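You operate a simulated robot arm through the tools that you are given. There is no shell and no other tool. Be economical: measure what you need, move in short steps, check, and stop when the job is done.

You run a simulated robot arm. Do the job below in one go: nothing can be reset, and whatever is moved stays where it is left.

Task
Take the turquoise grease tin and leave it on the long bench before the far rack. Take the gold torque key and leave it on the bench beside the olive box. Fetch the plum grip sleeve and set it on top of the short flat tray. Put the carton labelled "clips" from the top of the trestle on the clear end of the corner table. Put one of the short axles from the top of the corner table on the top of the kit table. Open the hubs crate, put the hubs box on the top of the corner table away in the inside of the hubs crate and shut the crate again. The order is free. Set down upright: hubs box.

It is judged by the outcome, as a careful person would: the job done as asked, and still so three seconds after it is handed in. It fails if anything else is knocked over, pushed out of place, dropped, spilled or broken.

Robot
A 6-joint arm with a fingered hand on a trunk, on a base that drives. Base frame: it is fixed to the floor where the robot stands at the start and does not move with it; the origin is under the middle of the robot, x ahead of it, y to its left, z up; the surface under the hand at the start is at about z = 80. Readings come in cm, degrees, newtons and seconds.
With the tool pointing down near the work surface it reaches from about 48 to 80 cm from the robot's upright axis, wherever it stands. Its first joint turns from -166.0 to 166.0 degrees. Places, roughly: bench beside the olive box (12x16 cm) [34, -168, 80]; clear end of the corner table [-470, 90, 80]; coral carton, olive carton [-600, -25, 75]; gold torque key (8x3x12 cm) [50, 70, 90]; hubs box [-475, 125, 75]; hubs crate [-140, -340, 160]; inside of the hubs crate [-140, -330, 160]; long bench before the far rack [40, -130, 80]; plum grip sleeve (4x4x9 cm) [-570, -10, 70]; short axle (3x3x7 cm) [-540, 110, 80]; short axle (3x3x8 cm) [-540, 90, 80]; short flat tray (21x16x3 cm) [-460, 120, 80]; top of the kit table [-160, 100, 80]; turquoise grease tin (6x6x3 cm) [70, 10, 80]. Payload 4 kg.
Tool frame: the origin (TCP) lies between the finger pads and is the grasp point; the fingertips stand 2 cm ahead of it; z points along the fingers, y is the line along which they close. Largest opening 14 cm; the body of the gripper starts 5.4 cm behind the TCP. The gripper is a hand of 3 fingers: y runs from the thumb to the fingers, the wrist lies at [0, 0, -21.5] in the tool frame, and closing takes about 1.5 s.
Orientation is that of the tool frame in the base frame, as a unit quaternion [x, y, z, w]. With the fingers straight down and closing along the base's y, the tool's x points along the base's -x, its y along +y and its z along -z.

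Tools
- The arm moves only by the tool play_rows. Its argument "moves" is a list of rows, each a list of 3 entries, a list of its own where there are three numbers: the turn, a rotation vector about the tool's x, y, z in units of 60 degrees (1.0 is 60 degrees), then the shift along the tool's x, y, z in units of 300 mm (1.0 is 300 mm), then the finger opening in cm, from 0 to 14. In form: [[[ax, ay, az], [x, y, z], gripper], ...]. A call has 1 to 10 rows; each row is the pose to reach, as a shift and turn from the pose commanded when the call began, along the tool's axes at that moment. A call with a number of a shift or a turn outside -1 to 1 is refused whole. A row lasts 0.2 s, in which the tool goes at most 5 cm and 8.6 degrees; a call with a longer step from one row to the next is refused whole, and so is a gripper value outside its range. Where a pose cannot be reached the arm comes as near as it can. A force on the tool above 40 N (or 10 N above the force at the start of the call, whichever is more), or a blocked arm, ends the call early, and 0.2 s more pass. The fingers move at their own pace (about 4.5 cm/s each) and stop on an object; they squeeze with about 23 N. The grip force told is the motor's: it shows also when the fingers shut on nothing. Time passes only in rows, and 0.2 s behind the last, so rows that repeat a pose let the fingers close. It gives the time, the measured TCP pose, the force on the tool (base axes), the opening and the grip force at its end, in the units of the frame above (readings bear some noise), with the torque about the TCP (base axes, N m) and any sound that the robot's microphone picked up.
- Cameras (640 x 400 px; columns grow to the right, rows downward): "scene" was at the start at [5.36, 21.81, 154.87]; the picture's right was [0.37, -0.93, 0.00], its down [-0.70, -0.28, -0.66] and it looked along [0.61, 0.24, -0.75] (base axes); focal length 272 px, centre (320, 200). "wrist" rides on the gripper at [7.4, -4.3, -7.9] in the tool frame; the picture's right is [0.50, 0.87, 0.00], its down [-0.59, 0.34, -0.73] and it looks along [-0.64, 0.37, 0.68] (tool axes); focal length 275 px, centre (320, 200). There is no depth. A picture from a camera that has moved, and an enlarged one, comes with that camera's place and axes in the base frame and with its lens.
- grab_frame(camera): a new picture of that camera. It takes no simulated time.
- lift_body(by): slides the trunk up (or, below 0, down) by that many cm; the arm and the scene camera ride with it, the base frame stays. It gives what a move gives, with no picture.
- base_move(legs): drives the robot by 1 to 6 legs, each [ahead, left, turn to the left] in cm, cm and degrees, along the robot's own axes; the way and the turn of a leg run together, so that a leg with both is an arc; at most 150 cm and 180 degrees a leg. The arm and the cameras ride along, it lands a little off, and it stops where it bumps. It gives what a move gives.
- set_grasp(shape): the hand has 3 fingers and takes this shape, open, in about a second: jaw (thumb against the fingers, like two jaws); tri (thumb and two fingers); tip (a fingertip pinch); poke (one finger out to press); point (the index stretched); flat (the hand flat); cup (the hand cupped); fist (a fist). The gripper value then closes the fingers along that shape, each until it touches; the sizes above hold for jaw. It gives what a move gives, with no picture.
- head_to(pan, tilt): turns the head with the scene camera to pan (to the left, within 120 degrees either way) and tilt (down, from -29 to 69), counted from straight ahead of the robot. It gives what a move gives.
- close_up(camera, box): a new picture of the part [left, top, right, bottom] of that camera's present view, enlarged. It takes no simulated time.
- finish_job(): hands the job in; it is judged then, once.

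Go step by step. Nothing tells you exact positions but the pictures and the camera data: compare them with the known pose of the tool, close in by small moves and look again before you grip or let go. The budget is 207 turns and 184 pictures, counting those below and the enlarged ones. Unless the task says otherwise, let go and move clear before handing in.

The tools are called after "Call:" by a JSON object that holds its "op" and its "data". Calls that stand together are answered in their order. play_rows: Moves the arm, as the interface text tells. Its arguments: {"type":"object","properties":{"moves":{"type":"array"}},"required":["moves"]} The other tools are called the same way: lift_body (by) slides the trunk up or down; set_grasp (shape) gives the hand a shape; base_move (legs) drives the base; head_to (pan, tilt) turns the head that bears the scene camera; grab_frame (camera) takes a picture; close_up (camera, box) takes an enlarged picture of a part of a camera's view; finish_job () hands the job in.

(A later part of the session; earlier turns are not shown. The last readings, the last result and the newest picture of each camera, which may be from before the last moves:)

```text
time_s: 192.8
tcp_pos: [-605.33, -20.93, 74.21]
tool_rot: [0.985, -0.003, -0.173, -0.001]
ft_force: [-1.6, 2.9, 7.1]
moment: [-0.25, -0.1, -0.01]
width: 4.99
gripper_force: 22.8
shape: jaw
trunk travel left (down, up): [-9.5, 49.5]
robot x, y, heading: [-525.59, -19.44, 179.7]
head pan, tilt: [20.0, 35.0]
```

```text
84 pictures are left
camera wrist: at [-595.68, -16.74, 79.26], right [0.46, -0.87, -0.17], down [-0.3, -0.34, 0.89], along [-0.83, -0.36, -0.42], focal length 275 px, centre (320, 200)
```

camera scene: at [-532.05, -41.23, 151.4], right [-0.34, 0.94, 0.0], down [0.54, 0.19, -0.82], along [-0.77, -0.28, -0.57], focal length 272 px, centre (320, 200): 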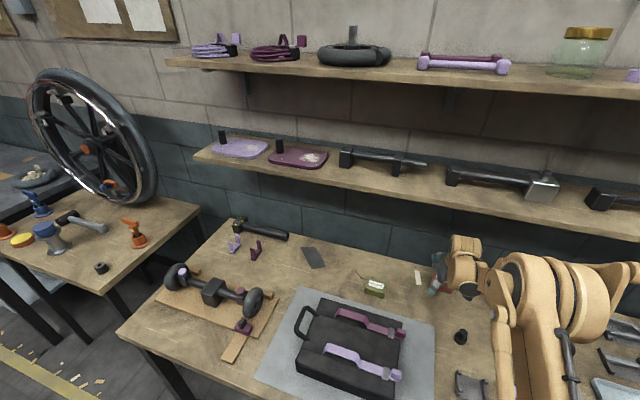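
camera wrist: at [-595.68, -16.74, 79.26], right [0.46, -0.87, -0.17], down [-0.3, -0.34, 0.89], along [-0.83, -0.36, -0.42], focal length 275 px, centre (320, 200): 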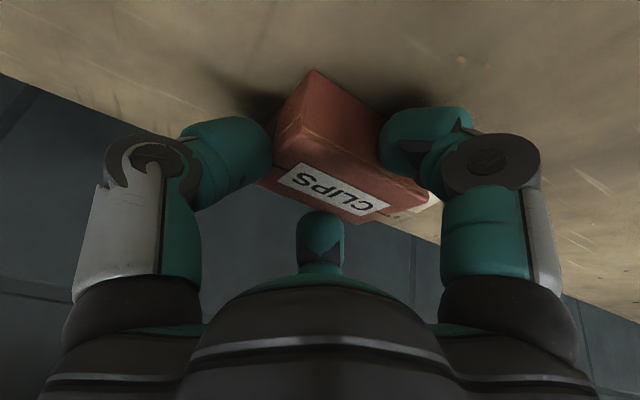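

The carton is held. I tighten, lift a few centimetres, then draw it out from under the shelf.

Call:
{"op": "play_rows", "data": {"moves": [[[0, 0, 0], [0, 0, 0], 3.5], [[0, 0, 0], [-0.015, 0, -0.042], 3.5], [[0, 0, 0], [-0.03, 0, -0.084], 3.5], [[0, 0, 0], [-0.045, 0, -0.125], 3.5], [[0, 0, 0], [-0.045, 0, -0.125], 3.5]]}}

Call:
{"op": "grab_frame", "data": {"camera": "wrist"}}

```text
time_s: 194.0
tcp_pos: [-605.18, -20.97, 78.13]
tool_rot: [0.985, -0.002, -0.173, -0.001]
ft_force: [-0.3, -0.3, -1.5]
moment: [0.08, -0.01, -0.01]
width: 4.3
gripper_force: 22.6
shape: jaw
trunk travel left (down, up): [-9.5, 49.5]
robot x, y, heading: [-525.76, -19.15, 179.8]
head pan, tilt: [20.0, 35.0]
```

```text
83 pictures are left
camera wrist: at [-595.68, -16.79, 83.23], right [0.47, -0.87, -0.17], down [-0.3, -0.34, 0.89], along [-0.83, -0.36, -0.42], focal length 275 px, centre (320, 200)
```

wrist: 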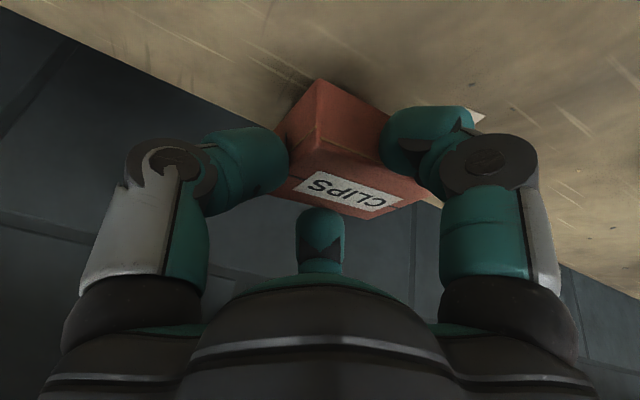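

It comes up with the hand, slightly turned. I check it for slip while moving out slowly.

Call:
{"op": "play_rows", "data": {"moves": [[[0, 0, 0], [0.06, 0, -0.06], 3], [[0, 0, 0], [0.14, 0, -0.12], 3], [[0, 0, 0], [0.22, 0, -0.2], 3], [[0, 0, 0], [0.3, 0, -0.3], 3], [[0, 0, 0], [0.357, 0, -0.42], 3], [[0, 0, 0], [0.357, 0, -0.484], 3]]}}

Call:
{"op": "grab_frame", "data": {"camera": "wrist"}}

Call:
{"op": "close_up", "data": {"camera": "scene", "box": [400, 190, 580, 310]}}

```text
time_s: 195.4
tcp_pos: [-590.18, -20.97, 88.18]
tool_rot: [0.985, -0.002, -0.174, -0.001]
ft_force: [0.4, -0.4, -0.4]
moment: [0.01, -0.03, -0.03]
width: 4.31
gripper_force: 22.6
shape: jaw
trunk travel left (down, up): [-9.5, 49.5]
robot x, y, heading: [-525.81, -19.31, 179.9]
head pan, tilt: [20.0, 35.0]
```

```text
82 pictures are left
camera wrist: at [-580.63, -16.82, 93.36], right [0.47, -0.87, -0.17], down [-0.3, -0.34, 0.89], along [-0.83, -0.36, -0.42], focal length 275 px, centre (320, 200)
```

wrist: 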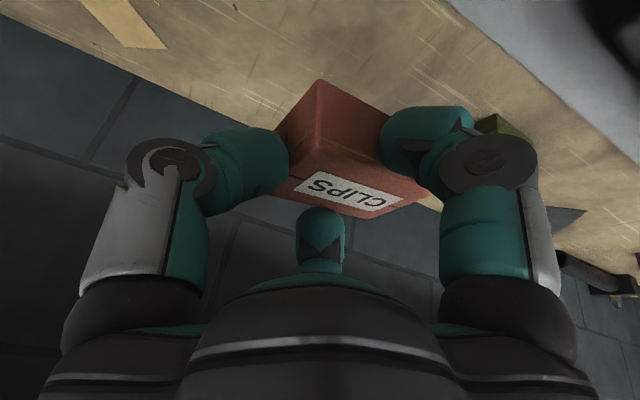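

```text
3.33 times, centred on (490, 250) of scene
camera zoom: at [-532.01, -41.23, 151.4], right [-0.34, 0.94, 0.0], down [0.54, 0.19, -0.82], along [-0.77, -0.28, -0.57], focal length 906 px, centre (-247, 33)
```

zoom: 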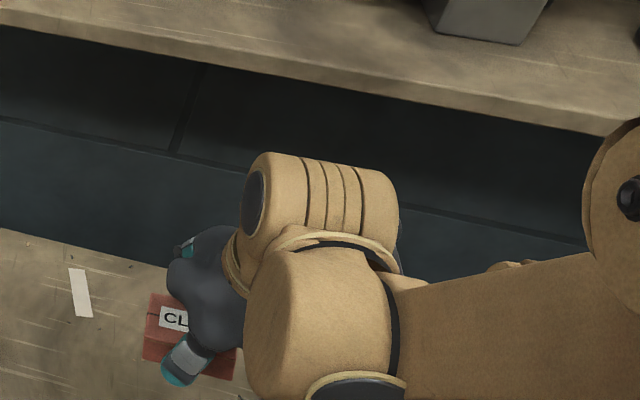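

The carton is stable in the hand. I raise the trunk, back off, turn to the corner table and drive up.

Call:
{"op": "lift_body", "data": {"by": 14}}

Call:
{"op": "base_move", "data": {"legs": [[-57, 0, 0], [0, 0, -90], [30, 0, 0]]}}

Call:
{"op": "head_to", "data": {"pan": 10, "tilt": 50}}

Call:
{"op": "grab_frame", "data": {"camera": "scene"}}

Call:
{"op": "grab_frame", "data": {"camera": "wrist"}}

```text
time_s: 197.1
tcp_pos: [-590.23, -20.88, 102.27]
tool_rot: [0.985, -0.002, -0.173, -0.001]
ft_force: [0.2, -0.1, -1.3]
moment: [0.01, 0.03, -0.04]
width: 4.29
gripper_force: 23.3
shape: jaw
trunk travel left (down, up): [-23.5, 35.5]
robot x, y, heading: [-525.82, -18.96, 179.6]
head pan, tilt: [20.0, 35.0]
```

```text
time_s: 205.9
tcp_pos: [-471.56, 76.15, 102.13]
tool_rot: [0.704, -0.689, -0.123, -0.122]
ft_force: [0.2, -0.1, -1.0]
moment: [-0.03, 0.01, 0.01]
width: 4.28
gripper_force: 22.4
shape: jaw
trunk travel left (down, up): [-23.5, 35.5]
robot x, y, heading: [-468.15, 11.32, 91.5]
head pan, tilt: [20.0, 35.0]
```

```text
time_s: 206.6
tcp_pos: [-471.46, 76.12, 102.29]
tool_rot: [0.704, -0.688, -0.124, -0.122]
ft_force: [-0.5, 0.1, -1.9]
moment: [0.0, -0.04, -0.02]
width: 4.3
gripper_force: 22.9
shape: jaw
trunk travel left (down, up): [-23.5, 35.5]
robot x, y, heading: [-467.73, 11.92, 91.2]
head pan, tilt: [10.0, 50.0]
```

```text
80 pictures are left
camera scene: at [-488.32, 16.76, 163.23], right [0.98, 0.2, 0.0], down [0.15, -0.75, -0.64], along [-0.13, 0.63, -0.77], focal length 272 px, centre (320, 200)
```

scene: 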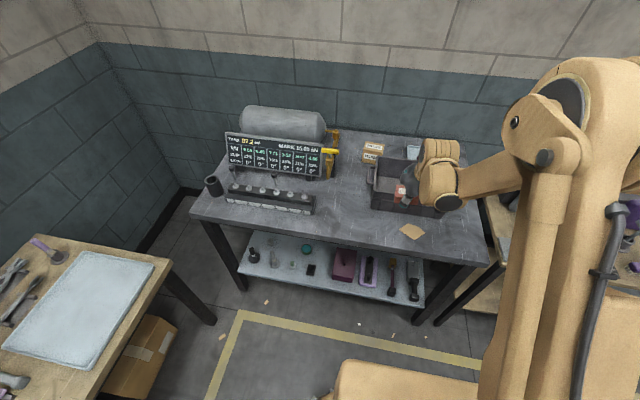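

```text
79 pictures are left
camera wrist: at [-467.18, 66.49, 107.33], right [-0.85, -0.49, -0.17], down [-0.35, 0.29, 0.89], along [-0.38, 0.82, -0.42], focal length 275 px, centre (320, 200)
```

wrist: 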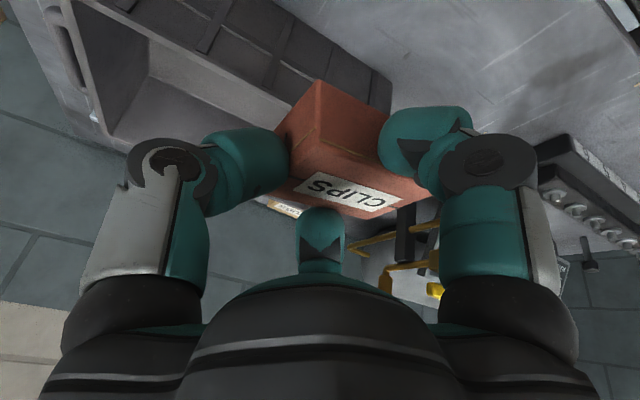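

The strip in front of the bin (bin face y≈85) is free. I lower the carton toward [−470.5, 74.5].

Call:
{"op": "play_rows", "data": {"moves": [[[0, 0, 0], [0.05, -0.032, 0.1], 3], [[0, 0, 0], [0.1, -0.032, 0.2], 3], [[0, 0, 0], [0.15, -0.032, 0.3], 3], [[0, 0, 0], [0.195, -0.032, 0.4], 3], [[0, 0, 0], [0.235, -0.032, 0.488], 3], [[0, 0, 0], [0.235, -0.032, 0.488], 3]]}}

Call:
{"op": "close_up", "data": {"camera": "scene", "box": [340, 140, 520, 270]}}

Call:
{"op": "grab_frame", "data": {"camera": "wrist"}}

```text
time_s: 208.0
tcp_pos: [-470.32, 74.43, 85.99]
tool_rot: [0.704, -0.688, -0.124, -0.122]
ft_force: [-0.1, -0.2, -0.2]
moment: [-0.02, -0.03, 0.01]
width: 4.28
gripper_force: 22.8
shape: jaw
trunk travel left (down, up): [-23.5, 35.5]
robot x, y, heading: [-468.12, 12.2, 91.1]
head pan, tilt: [10.0, 50.0]
```

```text
3.08 times, centred on (430, 205) of scene
camera zoom: at [-488.31, 16.71, 163.23], right [0.98, 0.2, 0.0], down [0.15, -0.75, -0.64], along [-0.13, 0.63, -0.77], focal length 836 px, centre (-18, 185)
```

zoom: 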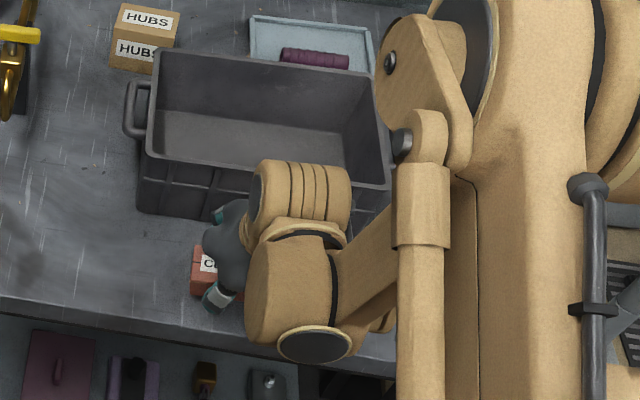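

```text
77 pictures are left
camera wrist: at [-466.05, 64.83, 91.08], right [-0.85, -0.49, -0.17], down [-0.35, 0.29, 0.89], along [-0.38, 0.82, -0.42], focal length 275 px, centre (320, 200)
```

wrist: 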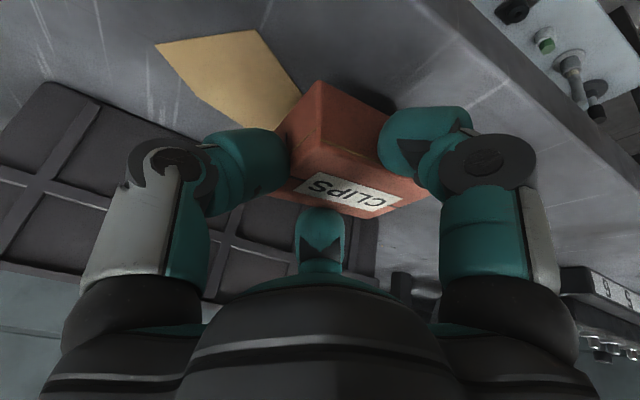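

Carton is clear of the bin. I lower the last bit slowly.

Call:
{"op": "play_rows", "data": {"moves": [[[0, 0, 0], [0.005, 0, 0.012], 3], [[0, 0, 0], [0.009, 0, 0.024], 3], [[0, 0, 0], [0.0137, 0, 0.0376], 3], [[0, 0, 0], [0.0137, 0, 0.0376], 3]]}}

Call:
{"op": "play_rows", "data": {"moves": [[[0, 0, 0], [0.003, 0, 0.008], 3], [[0, 0, 0], [0.006, 0, 0.016], 3], [[0, 0, 0], [0.006, 0, 0.016], 3]]}}

```text
time_s: 209.0
tcp_pos: [-470.37, 74.54, 84.87]
tool_rot: [0.705, -0.688, -0.124, -0.121]
ft_force: [0.9, 2.3, 5.4]
moment: [-0.03, 0.3, -0.07]
width: 4.25
gripper_force: 22.9
shape: jaw
trunk travel left (down, up): [-23.5, 35.5]
robot x, y, heading: [-468.0, 11.75, 91.4]
head pan, tilt: [10.0, 50.0]
```

```text
time_s: 209.8
tcp_pos: [-470.34, 74.44, 84.52]
tool_rot: [0.704, -0.689, -0.123, -0.122]
ft_force: [4.2, 1.9, 12.5]
moment: [-0.17, 0.52, -0.03]
width: 4.18
gripper_force: 23.3
shape: jaw
trunk travel left (down, up): [-23.5, 35.5]
robot x, y, heading: [-467.93, 11.6, 91.5]
head pan, tilt: [10.0, 50.0]
```

It touches down with 12 N. I open and withdraw.

Call:
{"op": "play_rows", "data": {"moves": [[[0, 0, 0], [0, 0, -0.004], 4.6], [[0, 0, 0], [0, 0, -0.004], 5.4], [[0, 0, 0], [0, 0, -0.004], 6.4], [[0, 0, 0], [0, 0, -0.004], 7.6], [[0, 0, 0], [0, 0, -0.004], 9], [[0, 0, 0], [0, 0, -0.004], 10], [[0, 0, 0], [0, 0, -0.004], 11], [[0, 0, 0], [0, 0, -0.06], 11], [[0, 0, 0], [0, 0, -0.18], 11]]}}

Call:
{"op": "grab_frame", "data": {"camera": "wrist"}}

```text
time_s: 211.8
tcp_pos: [-470.17, 72.59, 89.57]
tool_rot: [0.704, -0.689, -0.123, -0.122]
ft_force: [-0.9, -0.2, 0.0]
moment: [-0.03, -0.01, -0.01]
width: 10.95
gripper_force: 0.0
shape: jaw
trunk travel left (down, up): [-23.5, 35.5]
robot x, y, heading: [-467.88, 11.47, 91.4]
head pan, tilt: [10.0, 50.0]
```

```text
76 pictures are left
camera wrist: at [-465.94, 62.89, 94.69], right [-0.85, -0.49, -0.17], down [-0.35, 0.29, 0.89], along [-0.38, 0.82, -0.42], focal length 275 px, centre (320, 200)
```

wrist: 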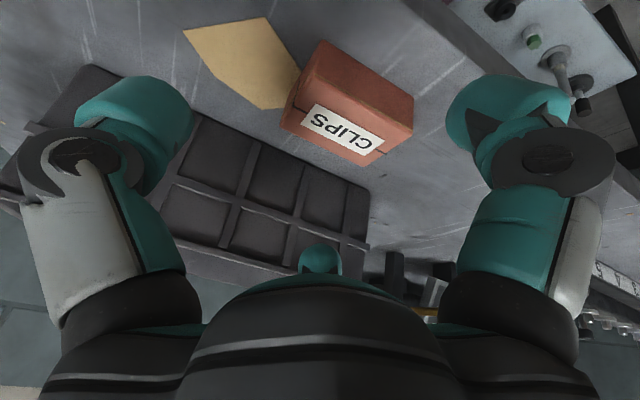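

The carton is down flat. I raise and level the hand and look at the axle rack.

Call:
{"op": "play_rows", "data": {"moves": [[[0, 0, 0], [0, 0, -0.12], 11], [[0, 0.1, 0], [0, 0, -0.25], 11], [[0, 0.22, 0], [0, 0, -0.38], 11], [[0, 0.345, 0], [0, 0, -0.5], 11], [[0, 0.345, 0], [0, 0, -0.55], 11]]}}

Call:
{"op": "head_to", "data": {"pan": 35, "tilt": 45}}

Call:
{"op": "close_up", "data": {"camera": "scene", "box": [200, 100, 500, 290]}}

```text
time_s: 213.0
tcp_pos: [-470.19, 66.95, 105.21]
tool_rot: [0.715, -0.699, 0.005, 0.005]
ft_force: [0.5, 0.7, 0.9]
moment: [-0.01, 0.0, 0.03]
width: 10.97
gripper_force: 0.0
shape: jaw
trunk travel left (down, up): [-23.5, 35.5]
robot x, y, heading: [-467.71, 11.43, 91.3]
head pan, tilt: [10.0, 50.0]
```

```text
time_s: 213.9
tcp_pos: [-470.28, 66.88, 105.27]
tool_rot: [0.715, -0.699, 0.005, 0.003]
ft_force: [0.0, -0.9, -0.5]
moment: [-0.01, 0.01, 0.01]
width: 10.95
gripper_force: 0.0
shape: jaw
trunk travel left (down, up): [-23.5, 35.5]
robot x, y, heading: [-467.96, 11.5, 91.3]
head pan, tilt: [35.0, 45.0]
```

```text
2.11 times, centred on (350, 195) of scene
camera zoom: at [-491.61, 15.74, 163.92], right [0.81, 0.59, 0.0], down [0.42, -0.57, -0.71], along [-0.42, 0.57, -0.71], focal length 572 px, centre (257, 210)
```

zoom: 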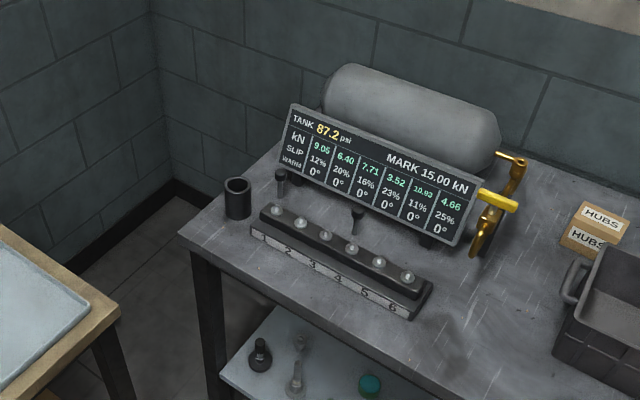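

I look closer at the two small upright pieces behind the rack.

Call:
{"op": "close_up", "data": {"camera": "scene", "box": [300, 165, 400, 235]}}

Call:
{"op": "head_to", "data": {"pan": 60, "tilt": 35}}

Call:
{"op": "grab_frame", "data": {"camera": "scene"}}

```text
5.71 times, centred on (350, 200) of scene
camera zoom: at [-491.61, 15.74, 163.92], right [0.81, 0.59, 0.0], down [0.42, -0.57, -0.71], along [-0.42, 0.57, -0.71], focal length 1553 px, centre (149, 200)
```

zoom: 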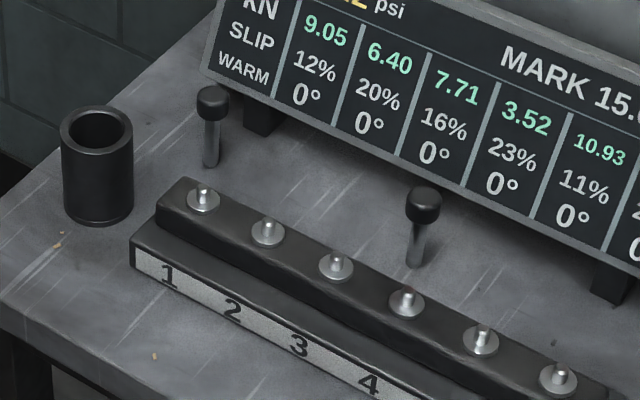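

```text
time_s: 214.8
tcp_pos: [-470.28, 66.95, 105.14]
tool_rot: [0.716, -0.699, 0.005, 0.004]
ft_force: [0.4, -0.5, -0.6]
moment: [0.0, 0.0, -0.07]
width: 10.99
gripper_force: 0.0
shape: jaw
trunk travel left (down, up): [-23.5, 35.5]
robot x, y, heading: [-467.77, 11.74, 91.2]
head pan, tilt: [60.0, 35.0]
```

```text
73 pictures are left
camera scene: at [-494.52, 13.41, 165.4], right [0.48, 0.88, 0.0], down [0.5, -0.28, -0.82], along [-0.72, 0.39, -0.57], focal length 272 px, centre (320, 200)
```

scene: 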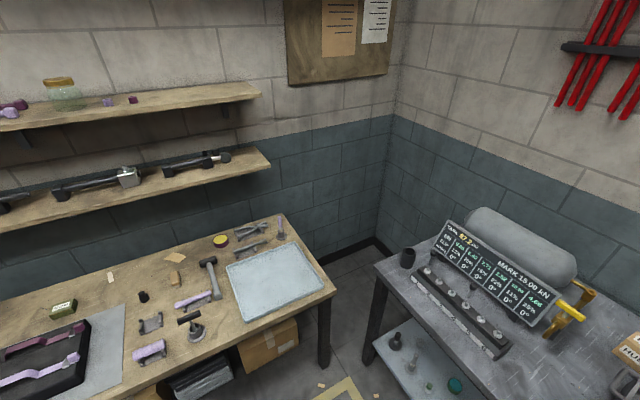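

The piece at about [−539, 88.5] (7–8 cm tall, 3 cm head) matches the listed short axle. For such a small thing I try the fingertip-pinch shape and look at it.

Call:
{"op": "set_grasp", "data": {"shape": "tip"}}

Call:
{"op": "grab_frame", "data": {"camera": "wrist"}}

Call:
{"op": "head_to", "data": {"pan": -5, "tilt": 45}}

Call:
{"op": "grab_frame", "data": {"camera": "scene"}}

```text
time_s: 215.7
tcp_pos: [-470.27, 66.96, 105.18]
tool_rot: [0.715, -0.699, 0.005, 0.004]
ft_force: [-0.2, -0.8, -0.4]
moment: [-0.04, -0.03, 0.0]
width: 14.0
gripper_force: 0.1
shape: tip
trunk travel left (down, up): [-23.5, 35.5]
robot x, y, heading: [-467.53, 11.54, 91.2]
head pan, tilt: [60.0, 35.0]
```

```text
72 pictures are left
camera wrist: at [-465.93, 59.66, 113.33], right [-0.85, -0.52, 0.0], down [-0.35, 0.59, 0.73], along [-0.38, 0.62, -0.69], focal length 275 px, centre (320, 200)
```

wrist: 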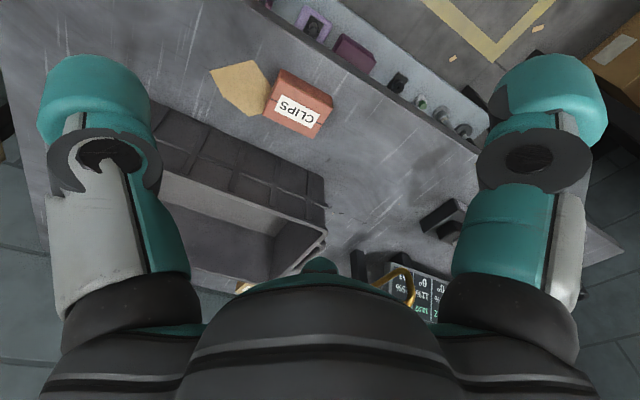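

```text
time_s: 217.1
tcp_pos: [-470.16, 66.96, 105.24]
tool_rot: [0.715, -0.699, 0.005, 0.004]
ft_force: [0.8, -0.2, 1.0]
moment: [0.01, 0.03, -0.02]
width: 13.97
gripper_force: 0.0
shape: tip
trunk travel left (down, up): [-23.5, 35.5]
robot x, y, heading: [-467.96, 11.94, 91.4]
head pan, tilt: [-5.0, 45.0]
```

```text
71 pictures are left
camera scene: at [-486.28, 17.29, 163.92], right [1.0, -0.06, 0.0], down [-0.04, -0.71, -0.71], along [0.05, 0.71, -0.71], focal length 272 px, centre (320, 200)
```

scene: 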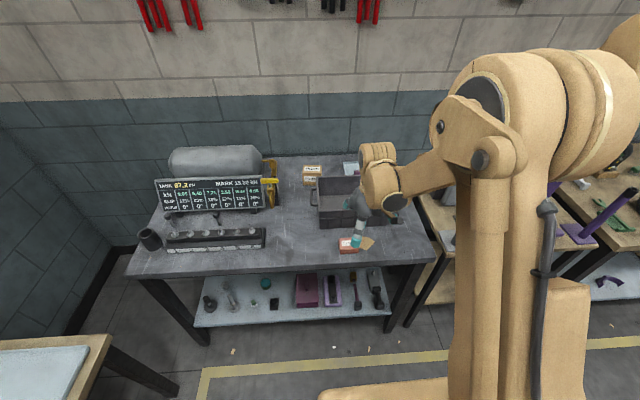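

The pinch runs from thumb to index along the wrist picture's horizontal, and the axle stands close under the display board's lower edge. I move 47 cm left and look from nearer.

Call:
{"op": "base_move", "data": {"legs": [[0, 47, -1.3]]}}

Call:
{"op": "head_to", "data": {"pan": 25, "tilt": 48}}

Call:
{"op": "close_up", "data": {"camera": "scene", "box": [220, 60, 440, 220]}}

Call:
{"op": "grab_frame", "data": {"camera": "wrist"}}

```text
time_s: 219.9
tcp_pos: [-517.34, 66.13, 105.21]
tool_rot: [0.711, -0.703, 0.005, 0.003]
ft_force: [-0.6, 0.5, -1.0]
moment: [0.01, -0.02, -0.02]
width: 13.99
gripper_force: 0.1
shape: tip
trunk travel left (down, up): [-23.5, 35.5]
robot x, y, heading: [-515.6, 10.91, 90.7]
head pan, tilt: [-5.0, 45.0]
```

```text
time_s: 220.9
tcp_pos: [-517.35, 66.31, 105.09]
tool_rot: [0.71, -0.704, 0.005, 0.004]
ft_force: [-0.3, 0.2, 0.8]
moment: [0.04, 0.02, 0.02]
width: 14.02
gripper_force: 0.0
shape: tip
trunk travel left (down, up): [-23.5, 35.5]
robot x, y, heading: [-515.54, 10.96, 90.9]
head pan, tilt: [25.0, 48.0]
```

```text
2.50 times, centred on (330, 140) of scene
camera zoom: at [-537.95, 15.69, 163.5], right [0.9, 0.43, 0.0], down [0.32, -0.67, -0.67], along [-0.29, 0.6, -0.74], focal length 679 px, centre (295, 350)
```

zoom: 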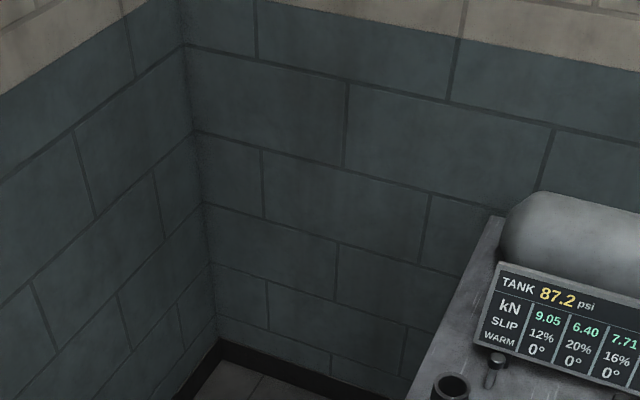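

```text
69 pictures are left
camera wrist: at [-513.1, 58.82, 113.34], right [-0.86, -0.51, 0.0], down [-0.35, 0.59, 0.73], along [-0.37, 0.62, -0.69], focal length 275 px, centre (320, 200)
```

wrist: 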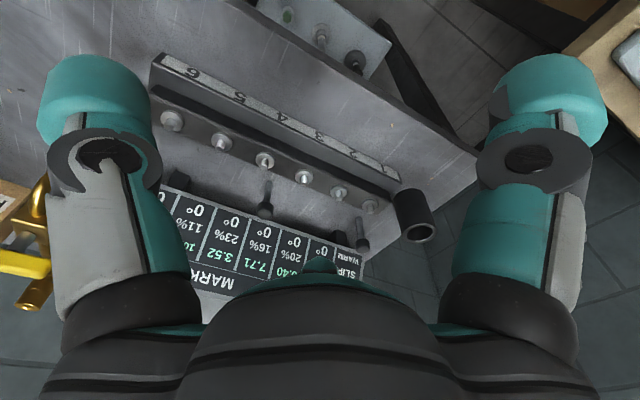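

The board's lower edge is at y≈95, the axle at [−539.6, 89], a cup at [−543.5, 79.3] and studs in front. With the present yaw plus a 20° lean the hand fits; I move to a point above and look.

Call:
{"op": "play_rows", "data": {"moves": [[[0, 0, 0], [-0.1, 0.1, 0], 12], [[0, 0, 0], [-0.2, 0.2, 0], 10], [[-0.04, -0.07, 0], [-0.3, 0.3, 0.02], 8], [[-0.08, -0.14, 0], [-0.4, 0.4, 0.05], 6], [[-0.12, -0.21, 0], [-0.5, 0.5, 0.1], 6], [[-0.167, -0.29, 0], [-0.6, 0.6, 0.17], 6], [[-0.167, -0.29, 0], [-0.667, 0.677, 0.24], 6], [[-0.167, -0.29, 0], [-0.667, 0.677, 0.24], 6]]}}

Call:
{"op": "grab_frame", "data": {"camera": "wrist"}}

Call:
{"op": "head_to", "data": {"pan": 5, "tilt": 50}}

Call:
{"op": "grab_frame", "data": {"camera": "scene"}}

```text
time_s: 222.7
tcp_pos: [-537.65, 86.0, 97.7]
tool_rot: [0.701, -0.693, -0.164, -0.04]
ft_force: [-0.3, 0.1, 0.1]
moment: [-0.01, -0.04, 0.01]
width: 6.05
gripper_force: 0.0
shape: tip
trunk travel left (down, up): [-23.5, 35.5]
robot x, y, heading: [-515.22, 10.76, 90.8]
head pan, tilt: [25.0, 48.0]
```

```text
68 pictures are left
camera wrist: at [-532.37, 76.77, 102.47], right [-0.86, -0.51, 0.0], down [-0.2, 0.34, 0.92], along [-0.47, 0.79, -0.4], focal length 275 px, centre (320, 200)
```

wrist: 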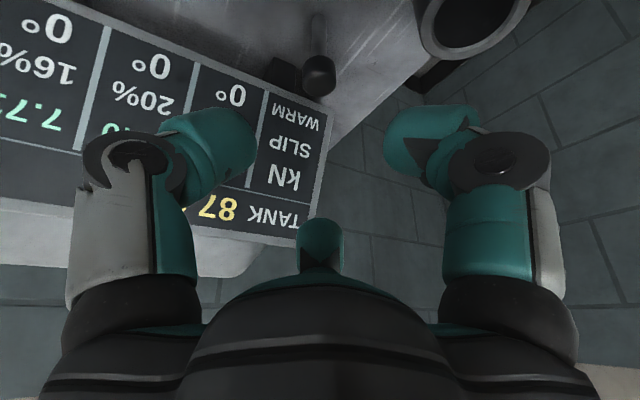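

```text
time_s: 223.5
tcp_pos: [-537.73, 86.08, 97.7]
tool_rot: [0.7, -0.694, -0.163, -0.04]
ft_force: [0.7, 0.5, -0.6]
moment: [-0.04, -0.02, -0.01]
width: 6.07
gripper_force: 0.1
shape: tip
trunk travel left (down, up): [-23.5, 35.5]
robot x, y, heading: [-515.41, 10.78, 90.6]
head pan, tilt: [5.0, 50.0]
```

```text
67 pictures are left
camera scene: at [-535.33, 16.26, 163.22], right [1.0, 0.1, 0.0], down [0.08, -0.76, -0.64], along [-0.06, 0.64, -0.77], focal length 272 px, centre (320, 200)
```

scene: 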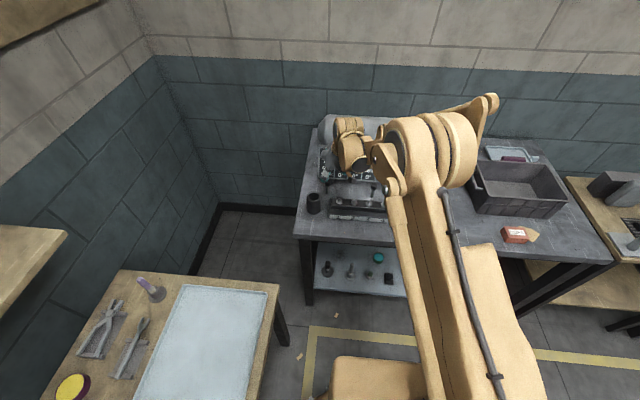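

The axle head sits on the centre line. I descend along the tool axis to it.

Call:
{"op": "play_rows", "data": {"moves": [[[0, 0, 0], [0.006, -0.004, 0.1], 6], [[0, 0, 0], [0.012, -0.007, 0.2], 6], [[0, 0, 0], [0.018, -0.01, 0.28], 6], [[0, 0, 0], [0.0237, -0.014, 0.355], 6], [[0, 0, 0], [0.0237, -0.014, 0.355], 6]]}}

Call:
{"op": "grab_frame", "data": {"camera": "wrist"}}

```text
time_s: 224.7
tcp_pos: [-539.03, 88.5, 87.41]
tool_rot: [0.7, -0.694, -0.163, -0.042]
ft_force: [1.6, 5.7, 9.3]
moment: [-0.58, 0.25, -0.11]
width: 5.91
gripper_force: 0.1
shape: tip
trunk travel left (down, up): [-23.5, 35.5]
robot x, y, heading: [-515.52, 10.6, 90.3]
head pan, tilt: [5.0, 50.0]
```

```text
66 pictures are left
camera wrist: at [-533.76, 79.25, 92.17], right [-0.86, -0.51, 0.0], down [-0.2, 0.34, 0.92], along [-0.47, 0.79, -0.4], focal length 275 px, centre (320, 200)
```

wrist: 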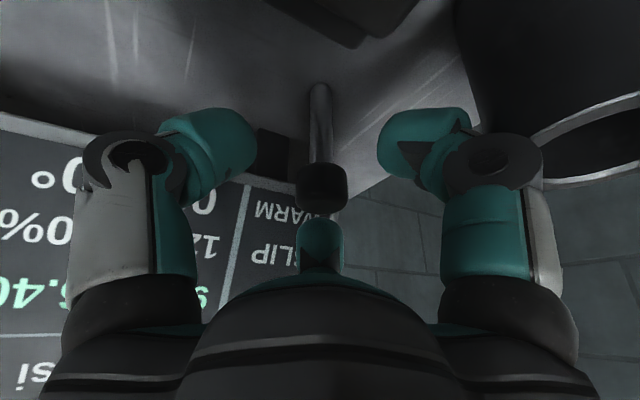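

A knuckle touches the cup rim lightly; closing draws it away, and the head is right at the grasp point, so I close now.

Call:
{"op": "play_rows", "data": {"moves": [[[0, 0, 0], [0, 0, -0.01], 5], [[0, 0, 0], [0, 0, -0.01], 4], [[0, 0, 0], [0, 0, -0.01], 3], [[0, 0, 0], [0, 0, -0.01], 2], [[0, 0, 0], [0, 0, -0.01], 1], [[0, 0, 0], [0, 0, -0.01], 0.5], [[0, 0, 0], [0, 0, -0.01], 0.5]]}}

Call:
{"op": "grab_frame", "data": {"camera": "wrist"}}

```text
time_s: 226.3
tcp_pos: [-539.12, 88.4, 87.6]
tool_rot: [0.7, -0.693, -0.164, -0.041]
ft_force: [-0.5, 0.3, -0.1]
moment: [0.01, -0.03, -0.02]
width: 1.67
gripper_force: 23.0
shape: tip
trunk travel left (down, up): [-23.5, 35.5]
robot x, y, heading: [-515.67, 11.07, 90.6]
head pan, tilt: [5.0, 50.0]
```

```text
65 pictures are left
camera wrist: at [-533.81, 79.12, 92.39], right [-0.86, -0.51, 0.0], down [-0.2, 0.34, 0.92], along [-0.47, 0.79, -0.4], focal length 275 px, centre (320, 200)
```

wrist: 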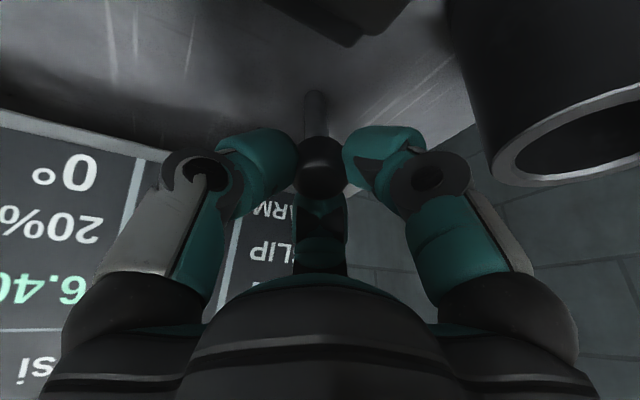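

The axle head is gripped by three fingers and contact with the cup is gone. I lift straight up.

Call:
{"op": "play_rows", "data": {"moves": [[[0, 0, 0], [-0.02, 0.012, -0.067], 0.5], [[0, 0, 0], [-0.05, 0.03, -0.16], 0.5], [[0, 0, 0], [-0.09, 0.055, -0.31], 0.5], [[0, 0, 0], [-0.142, 0.085, -0.46], 0.5], [[0, 0, 0], [-0.17, 0.1, -0.57], 0.5], [[0, 0, 0], [-0.17, 0.1, -0.57], 0.5]]}}

Call:
{"op": "grab_frame", "data": {"camera": "wrist"}}

Call:
{"op": "close_up", "data": {"camera": "scene", "box": [290, 90, 430, 230]}}

```text
time_s: 227.7
tcp_pos: [-539.26, 88.16, 105.77]
tool_rot: [0.7, -0.694, -0.163, -0.041]
ft_force: [0.2, 0.3, -0.3]
moment: [0.01, 0.02, 0.01]
width: 1.65
gripper_force: 22.6
shape: tip
trunk travel left (down, up): [-23.5, 35.5]
robot x, y, heading: [-515.72, 10.94, 90.6]
head pan, tilt: [5.0, 50.0]
```

```text
64 pictures are left
camera wrist: at [-533.96, 78.83, 110.51], right [-0.86, -0.51, 0.0], down [-0.2, 0.34, 0.92], along [-0.47, 0.79, -0.4], focal length 275 px, centre (320, 200)
```

wrist: 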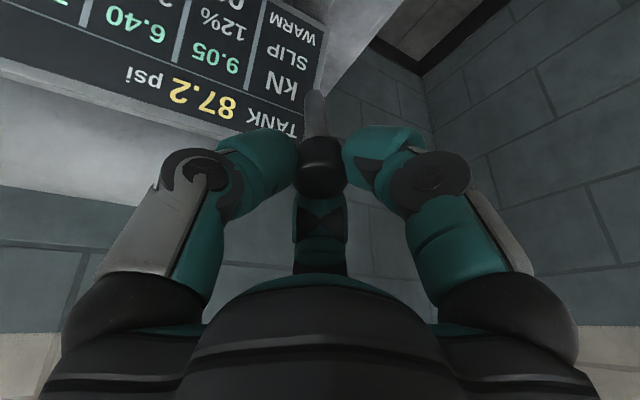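

```text
2.86 times, centred on (360, 160) of scene
camera zoom: at [-535.34, 16.31, 163.22], right [1.0, 0.1, 0.0], down [0.08, -0.76, -0.64], along [-0.06, 0.64, -0.77], focal length 776 px, centre (206, 314)
```

zoom: 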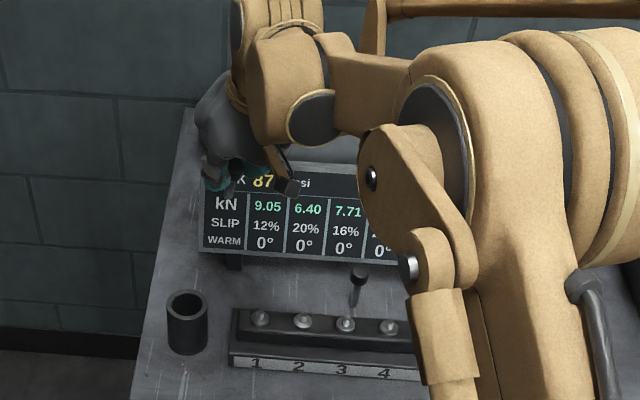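

The axle is out. I pull the arm in, back off and slide right along the aisle to the kit table.

Call:
{"op": "play_rows", "data": {"moves": [[[0, 0, 0], [0.07, -0.07, -0.08], 0.5], [[0, 0, 0], [0.17, -0.17, -0.14], 0.5], [[0, 0, 0], [0.27, -0.27, -0.2], 0.5], [[0, 0, 0], [0.37, -0.37, -0.26], 0.5], [[0, 0, 0], [0.47, -0.47, -0.31], 0.5], [[0, 0, 0], [0.57, -0.56, -0.35], 0.5], [[0, 0, 0], [0.673, -0.654, -0.39], 0.5]]}}

Call:
{"op": "base_move", "data": {"legs": [[-30, 0, 0], [0, -120, 0], [0, -120, 0], [0, -112, 0]]}}

Call:
{"op": "head_to", "data": {"pan": 0, "tilt": 35}}

Call:
{"op": "grab_frame", "data": {"camera": "scene"}}

```text
time_s: 229.3
tcp_pos: [-518.24, 65.87, 107.86]
tool_rot: [0.701, -0.693, -0.164, -0.041]
ft_force: [0.1, 0.1, -0.4]
moment: [0.01, 0.01, 0.01]
width: 1.67
gripper_force: 23.0
shape: tip
trunk travel left (down, up): [-23.5, 35.5]
robot x, y, heading: [-515.37, 10.91, 90.4]
head pan, tilt: [5.0, 50.0]
```

```text
time_s: 247.8
tcp_pos: [-174.04, 46.19, 107.77]
tool_rot: [0.717, -0.677, -0.165, -0.037]
ft_force: [0.8, 1.2, -0.1]
moment: [0.01, 0.02, -0.03]
width: 1.68
gripper_force: 22.7
shape: tip
trunk travel left (down, up): [-23.5, 35.5]
robot x, y, heading: [-168.95, -8.92, 93.4]
head pan, tilt: [5.0, 50.0]
```

```text
time_s: 248.6
tcp_pos: [-174.06, 46.03, 107.75]
tool_rot: [0.717, -0.677, -0.164, -0.038]
ft_force: [-0.2, -0.3, -0.8]
moment: [0.03, -0.01, -0.02]
width: 1.67
gripper_force: 22.7
shape: tip
trunk travel left (down, up): [-23.5, 35.5]
robot x, y, heading: [-168.54, -9.38, 93.2]
head pan, tilt: [0.0, 35.0]
```

```text
62 pictures are left
camera scene: at [-188.06, -3.31, 165.39], right [1.0, 0.06, 0.0], down [0.03, -0.57, -0.82], along [-0.05, 0.82, -0.57], focal length 272 px, centre (320, 200)
```

scene: 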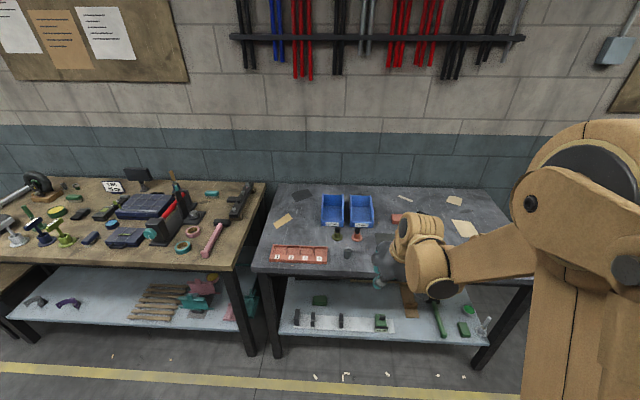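

The kit table's right half looks free except flat cards. I enlarge it.

Call:
{"op": "close_up", "data": {"camera": "scene", "box": [250, 170, 550, 300]}}

Call:
{"op": "grab_frame", "data": {"camera": "wrist"}}

```text
2.13 times, centred on (400, 235) of scene
camera zoom: at [-188.06, -3.31, 165.39], right [1.0, 0.06, 0.0], down [0.03, -0.57, -0.82], along [-0.05, 0.82, -0.57], focal length 580 px, centre (149, 125)
```

zoom: 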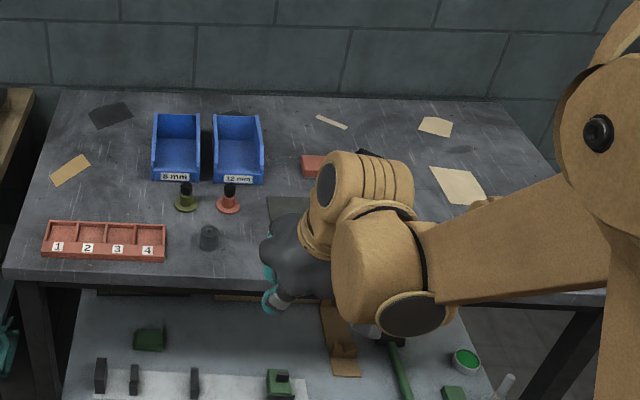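

```text
60 pictures are left
camera wrist: at [-168.32, 37.04, 112.5], right [-0.84, -0.55, 0.0], down [-0.21, 0.33, 0.92], along [-0.51, 0.77, -0.4], focal length 275 px, centre (320, 200)
```

wrist: 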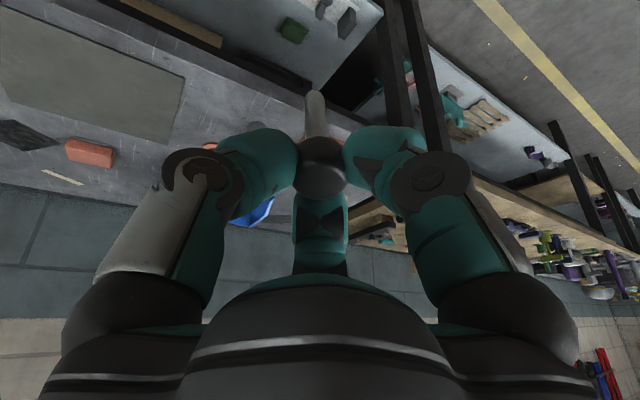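

The front right of the table around [−135, 84] is free. I drive there with the axle high.

Call:
{"op": "base_move", "data": {"legs": [[0, -41, -3], [36, 0, 0]]}}

Call:
{"op": "head_to", "data": {"pan": 10, "tilt": 50}}

Call:
{"op": "grab_frame", "data": {"camera": "scene"}}

Call:
{"op": "grab_frame", "data": {"camera": "wrist"}}

```text
time_s: 253.1
tcp_pos: [-130.93, 84.81, 107.65]
tool_rot: [0.7, -0.694, -0.164, -0.041]
ft_force: [-0.2, 0.5, -0.7]
moment: [0.0, 0.02, 0.03]
width: 1.33
gripper_force: 23.1
shape: tip
trunk travel left (down, up): [-23.5, 35.5]
robot x, y, heading: [-128.49, 29.23, 90.5]
head pan, tilt: [0.0, 35.0]
```

```text
time_s: 253.8
tcp_pos: [-130.95, 84.78, 107.66]
tool_rot: [0.699, -0.695, -0.163, -0.04]
ft_force: [-0.8, -0.1, 0.0]
moment: [0.02, 0.02, 0.0]
width: 1.33
gripper_force: 23.3
shape: tip
trunk travel left (down, up): [-23.5, 35.5]
robot x, y, heading: [-127.91, 29.13, 90.6]
head pan, tilt: [10.0, 50.0]
```

```text
59 pictures are left
camera scene: at [-148.64, 34.9, 163.23], right [0.98, 0.18, 0.0], down [0.14, -0.75, -0.64], along [-0.12, 0.63, -0.77], focal length 272 px, centre (320, 200)
```

scene: 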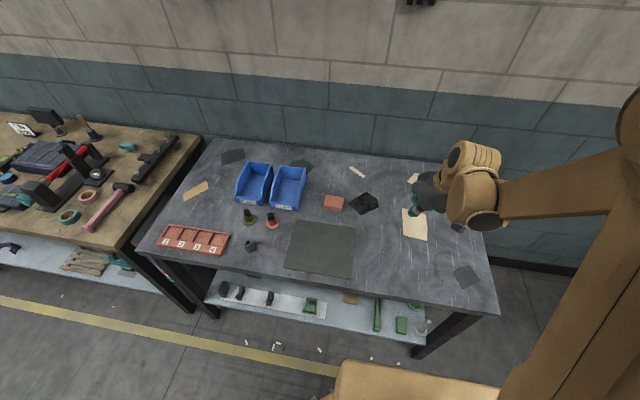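

```text
58 pictures are left
camera wrist: at [-125.62, 75.45, 112.5], right [-0.86, -0.51, 0.0], down [-0.2, 0.34, 0.92], along [-0.47, 0.79, -0.4], focal length 275 px, centre (320, 200)
```

wrist: 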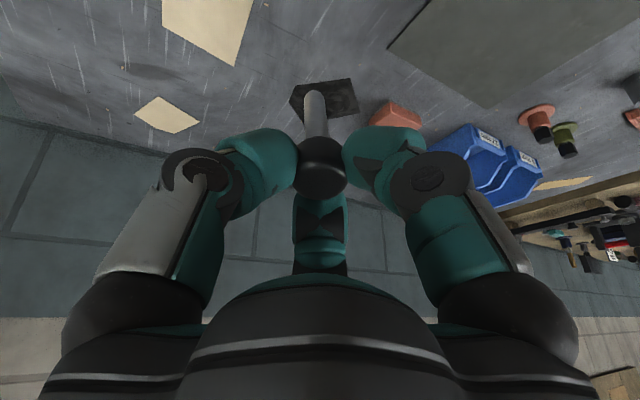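

The surface under the axle is free. I lower to just above the table.

Call:
{"op": "play_rows", "data": {"moves": [[[0, 0, 0], [0.04, -0.024, 0.14], 0.5], [[0, 0, 0], [0.085, -0.05, 0.28], 0.5], [[0, 0, 0], [0.125, -0.075, 0.42], 0.5], [[0, 0, 0], [0.16, -0.096, 0.53], 0.5], [[0, 0, 0], [0.175, -0.105, 0.581], 0.5], [[0, 0, 0], [0.175, -0.105, 0.581], 0.5]]}}

Call:
{"op": "close_up", "data": {"camera": "scene", "box": [330, 150, 510, 280]}}

Call:
{"op": "grab_frame", "data": {"camera": "wrist"}}

```text
time_s: 255.2
tcp_pos: [-130.91, 86.8, 90.75]
tool_rot: [0.7, -0.694, -0.163, -0.04]
ft_force: [-0.1, -0.7, -1.1]
moment: [0.04, 0.0, 0.02]
width: 1.32
gripper_force: 23.4
shape: tip
out of reach, approached as far as the arm can: row 4, 5, 6
trunk travel left (down, up): [-23.5, 35.5]
robot x, y, heading: [-128.12, 29.27, 90.5]
head pan, tilt: [10.0, 50.0]
```

```text
3.08 times, centred on (420, 215) of scene
camera zoom: at [-148.64, 34.87, 163.23], right [0.98, 0.18, 0.0], down [0.14, -0.75, -0.64], along [-0.12, 0.63, -0.77], focal length 836 px, centre (12, 154)
```

zoom: 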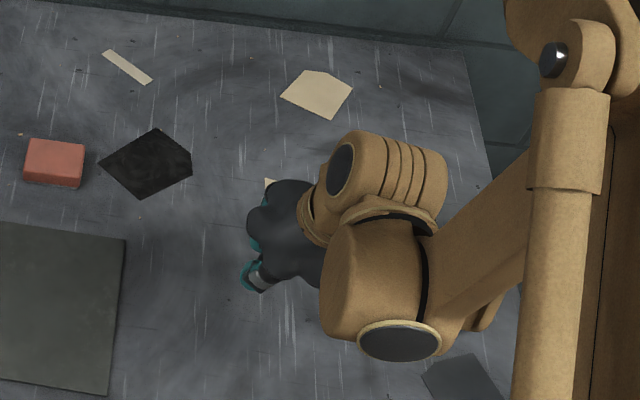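

```text
56 pictures are left
camera wrist: at [-125.66, 77.41, 95.4], right [-0.86, -0.51, 0.0], down [-0.2, 0.34, 0.92], along [-0.47, 0.79, -0.4], focal length 275 px, centre (320, 200)
```

wrist: 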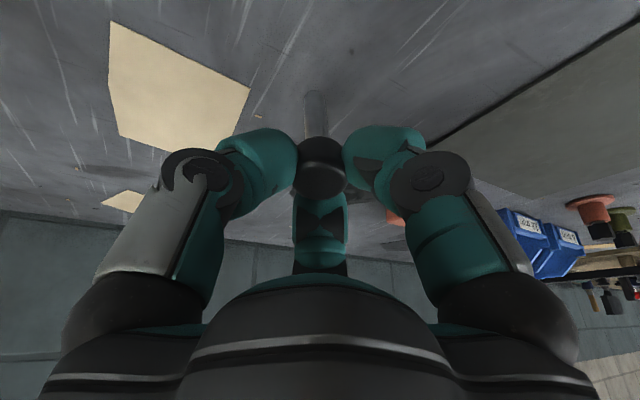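

The arm is at its inner limit, so I lower the trunk instead.

Call:
{"op": "lift_body", "data": {"by": -2.3}}

Call:
{"op": "lift_body", "data": {"by": -0.5}}

Call:
{"op": "lift_body", "data": {"by": -0.5}}

```text
time_s: 255.9
tcp_pos: [-130.92, 86.63, 88.29]
tool_rot: [0.7, -0.694, -0.163, -0.04]
ft_force: [0.3, 0.1, 0.2]
moment: [0.03, -0.02, 0.01]
width: 1.31
gripper_force: 23.3
shape: tip
trunk travel left (down, up): [-21.2, 37.8]
robot x, y, heading: [-128.1, 29.92, 90.4]
head pan, tilt: [10.0, 50.0]
```

```text
time_s: 256.5
tcp_pos: [-130.96, 86.67, 87.75]
tool_rot: [0.7, -0.694, -0.163, -0.04]
ft_force: [0.9, 0.1, -1.0]
moment: [0.0, 0.03, -0.04]
width: 1.33
gripper_force: 23.3
shape: tip
trunk travel left (down, up): [-20.7, 38.3]
robot x, y, heading: [-127.99, 29.45, 90.5]
head pan, tilt: [10.0, 50.0]
```

```text
time_s: 257.0
tcp_pos: [-130.94, 86.53, 87.27]
tool_rot: [0.699, -0.695, -0.164, -0.042]
ft_force: [0.3, -2.3, 14.4]
moment: [0.02, 0.02, 0.0]
width: 1.33
gripper_force: 23.3
shape: tip
trunk travel left (down, up): [-20.2, 38.8]
robot x, y, heading: [-128.2, 29.67, 90.5]
head pan, tilt: [10.0, 50.0]
```

The stem end touches the table. I open gently and rise with the trunk.

Call:
{"op": "play_rows", "data": {"moves": [[[0, 0, 0], [0, 0, 0], 1.8], [[0, 0, 0], [0, 0, 0], 2.4], [[0, 0, 0], [0, 0, 0], 3.2], [[0, 0, 0], [0, 0, 0], 4.2], [[0, 0, 0], [0, 0, 0], 5.5], [[0, 0, 0], [0, 0, 0], 7], [[0, 0, 0], [0, 0, 0], 8], [[0, 0, 0], [0, 0, 0], 8]]}}

Call:
{"op": "lift_body", "data": {"by": 12}}

Call:
{"op": "grab_frame", "data": {"camera": "wrist"}}

```text
time_s: 258.8
tcp_pos: [-131.01, 86.66, 87.4]
tool_rot: [0.7, -0.694, -0.163, -0.041]
ft_force: [-0.1, -0.3, 0.5]
moment: [-0.01, 0.01, -0.01]
width: 7.93
gripper_force: 0.1
shape: tip
trunk travel left (down, up): [-20.2, 38.8]
robot x, y, heading: [-128.18, 29.55, 90.4]
head pan, tilt: [10.0, 50.0]
```

```text
time_s: 260.3
tcp_pos: [-130.88, 86.76, 99.3]
tool_rot: [0.7, -0.694, -0.163, -0.04]
ft_force: [-1.0, 0.7, -0.4]
moment: [-0.01, 0.01, 0.0]
width: 7.93
gripper_force: 0.0
shape: tip
trunk travel left (down, up): [-32.2, 26.8]
robot x, y, heading: [-128.12, 29.31, 90.5]
head pan, tilt: [10.0, 50.0]
```

```text
55 pictures are left
camera wrist: at [-125.66, 77.43, 104.1], right [-0.86, -0.51, 0.0], down [-0.2, 0.34, 0.92], along [-0.47, 0.79, -0.4], focal length 275 px, centre (320, 200)
```

wrist: 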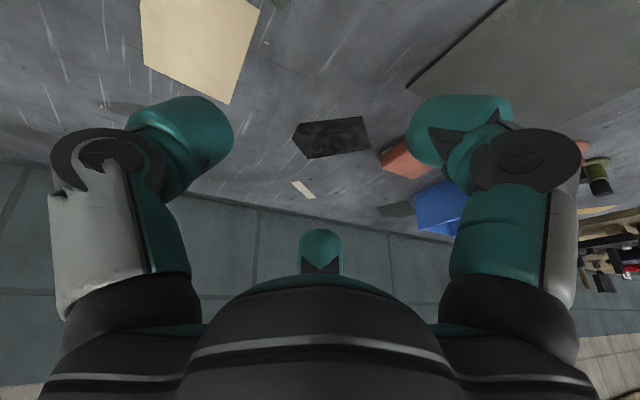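

The spot is just outside the wrist view; I look with the scene camera.

Call:
{"op": "play_rows", "data": {"moves": [[[0, 0, 0], [0.1, 0, -0.1], 8], [[0.08, 0.14, 0], [0.15, -0.05, -0.2], 9], [[0.167, 0.29, 0], [0.2, -0.1, -0.3], 10], [[0.167, 0.29, 0], [0.2, -0.1, -0.3], 12]]}}

Call:
{"op": "close_up", "data": {"camera": "scene", "box": [330, 150, 510, 280]}}

Call:
{"op": "grab_frame", "data": {"camera": "wrist"}}

```text
refused: row 2 steps farther than a row can; nothing moved
```

```text
3.08 times, centred on (420, 215) of scene
camera zoom: at [-148.64, 34.9, 171.91], right [0.98, 0.18, 0.0], down [0.14, -0.75, -0.64], along [-0.12, 0.63, -0.77], focal length 836 px, centre (12, 154)
```

zoom: 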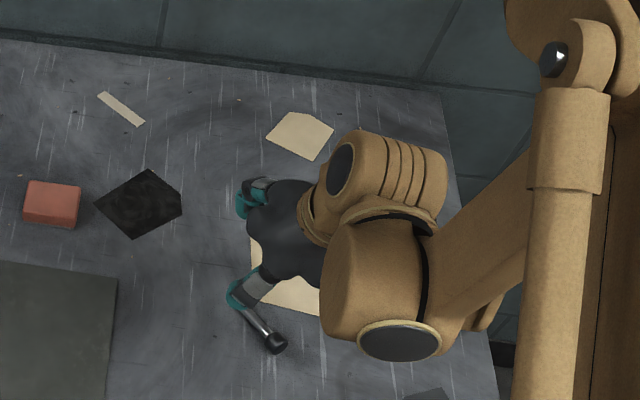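

```text
53 pictures are left
camera wrist: at [-125.66, 77.43, 104.1], right [-0.86, -0.51, 0.0], down [-0.2, 0.34, 0.92], along [-0.47, 0.79, -0.4], focal length 275 px, centre (320, 200)
```

wrist: 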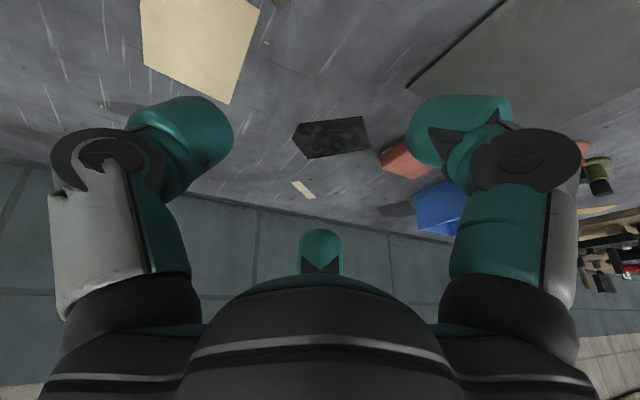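

The axle lies safely on the kit table. Now the hubs crate: I back off, go right into the cross aisle, turn around and drive toward the rack.

Call:
{"op": "base_move", "data": {"legs": [[-32, 0, 0], [0, -86, 0], [0, 0, 179], [110, 0, 0], [115, 0, 0]]}}

Call:
{"op": "head_to", "data": {"pan": -40, "tilt": 5}}

Call:
{"op": "grab_frame", "data": {"camera": "scene"}}

```text
time_s: 284.3
tcp_pos: [-68.31, -279.59, 99.29]
tool_rot: [0.736, 0.656, -0.05, 0.16]
ft_force: [-0.1, -0.6, 0.1]
moment: [0.01, 0.03, 0.0]
width: 7.92
gripper_force: 0.0
shape: tip
trunk travel left (down, up): [-32.2, 26.8]
robot x, y, heading: [-63.97, -222.63, -96.5]
head pan, tilt: [10.0, 50.0]
```

```text
time_s: 285.5
tcp_pos: [-68.4, -279.66, 99.28]
tool_rot: [0.736, 0.656, -0.051, 0.159]
ft_force: [0.1, -0.1, -0.5]
moment: [0.0, 0.03, 0.04]
width: 7.93
gripper_force: 0.1
shape: tip
trunk travel left (down, up): [-32.2, 26.8]
robot x, y, heading: [-63.63, -222.28, -96.6]
head pan, tilt: [-40.0, 5.0]
```

```text
52 pictures are left
camera scene: at [-51.28, -229.2, 178.91], right [-0.69, 0.73, 0.0], down [0.06, 0.06, -1.0], along [-0.72, -0.69, -0.09], focal length 272 px, centre (320, 200)
```

scene: 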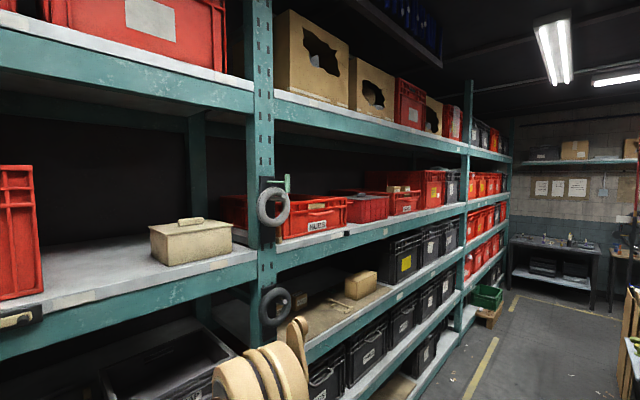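

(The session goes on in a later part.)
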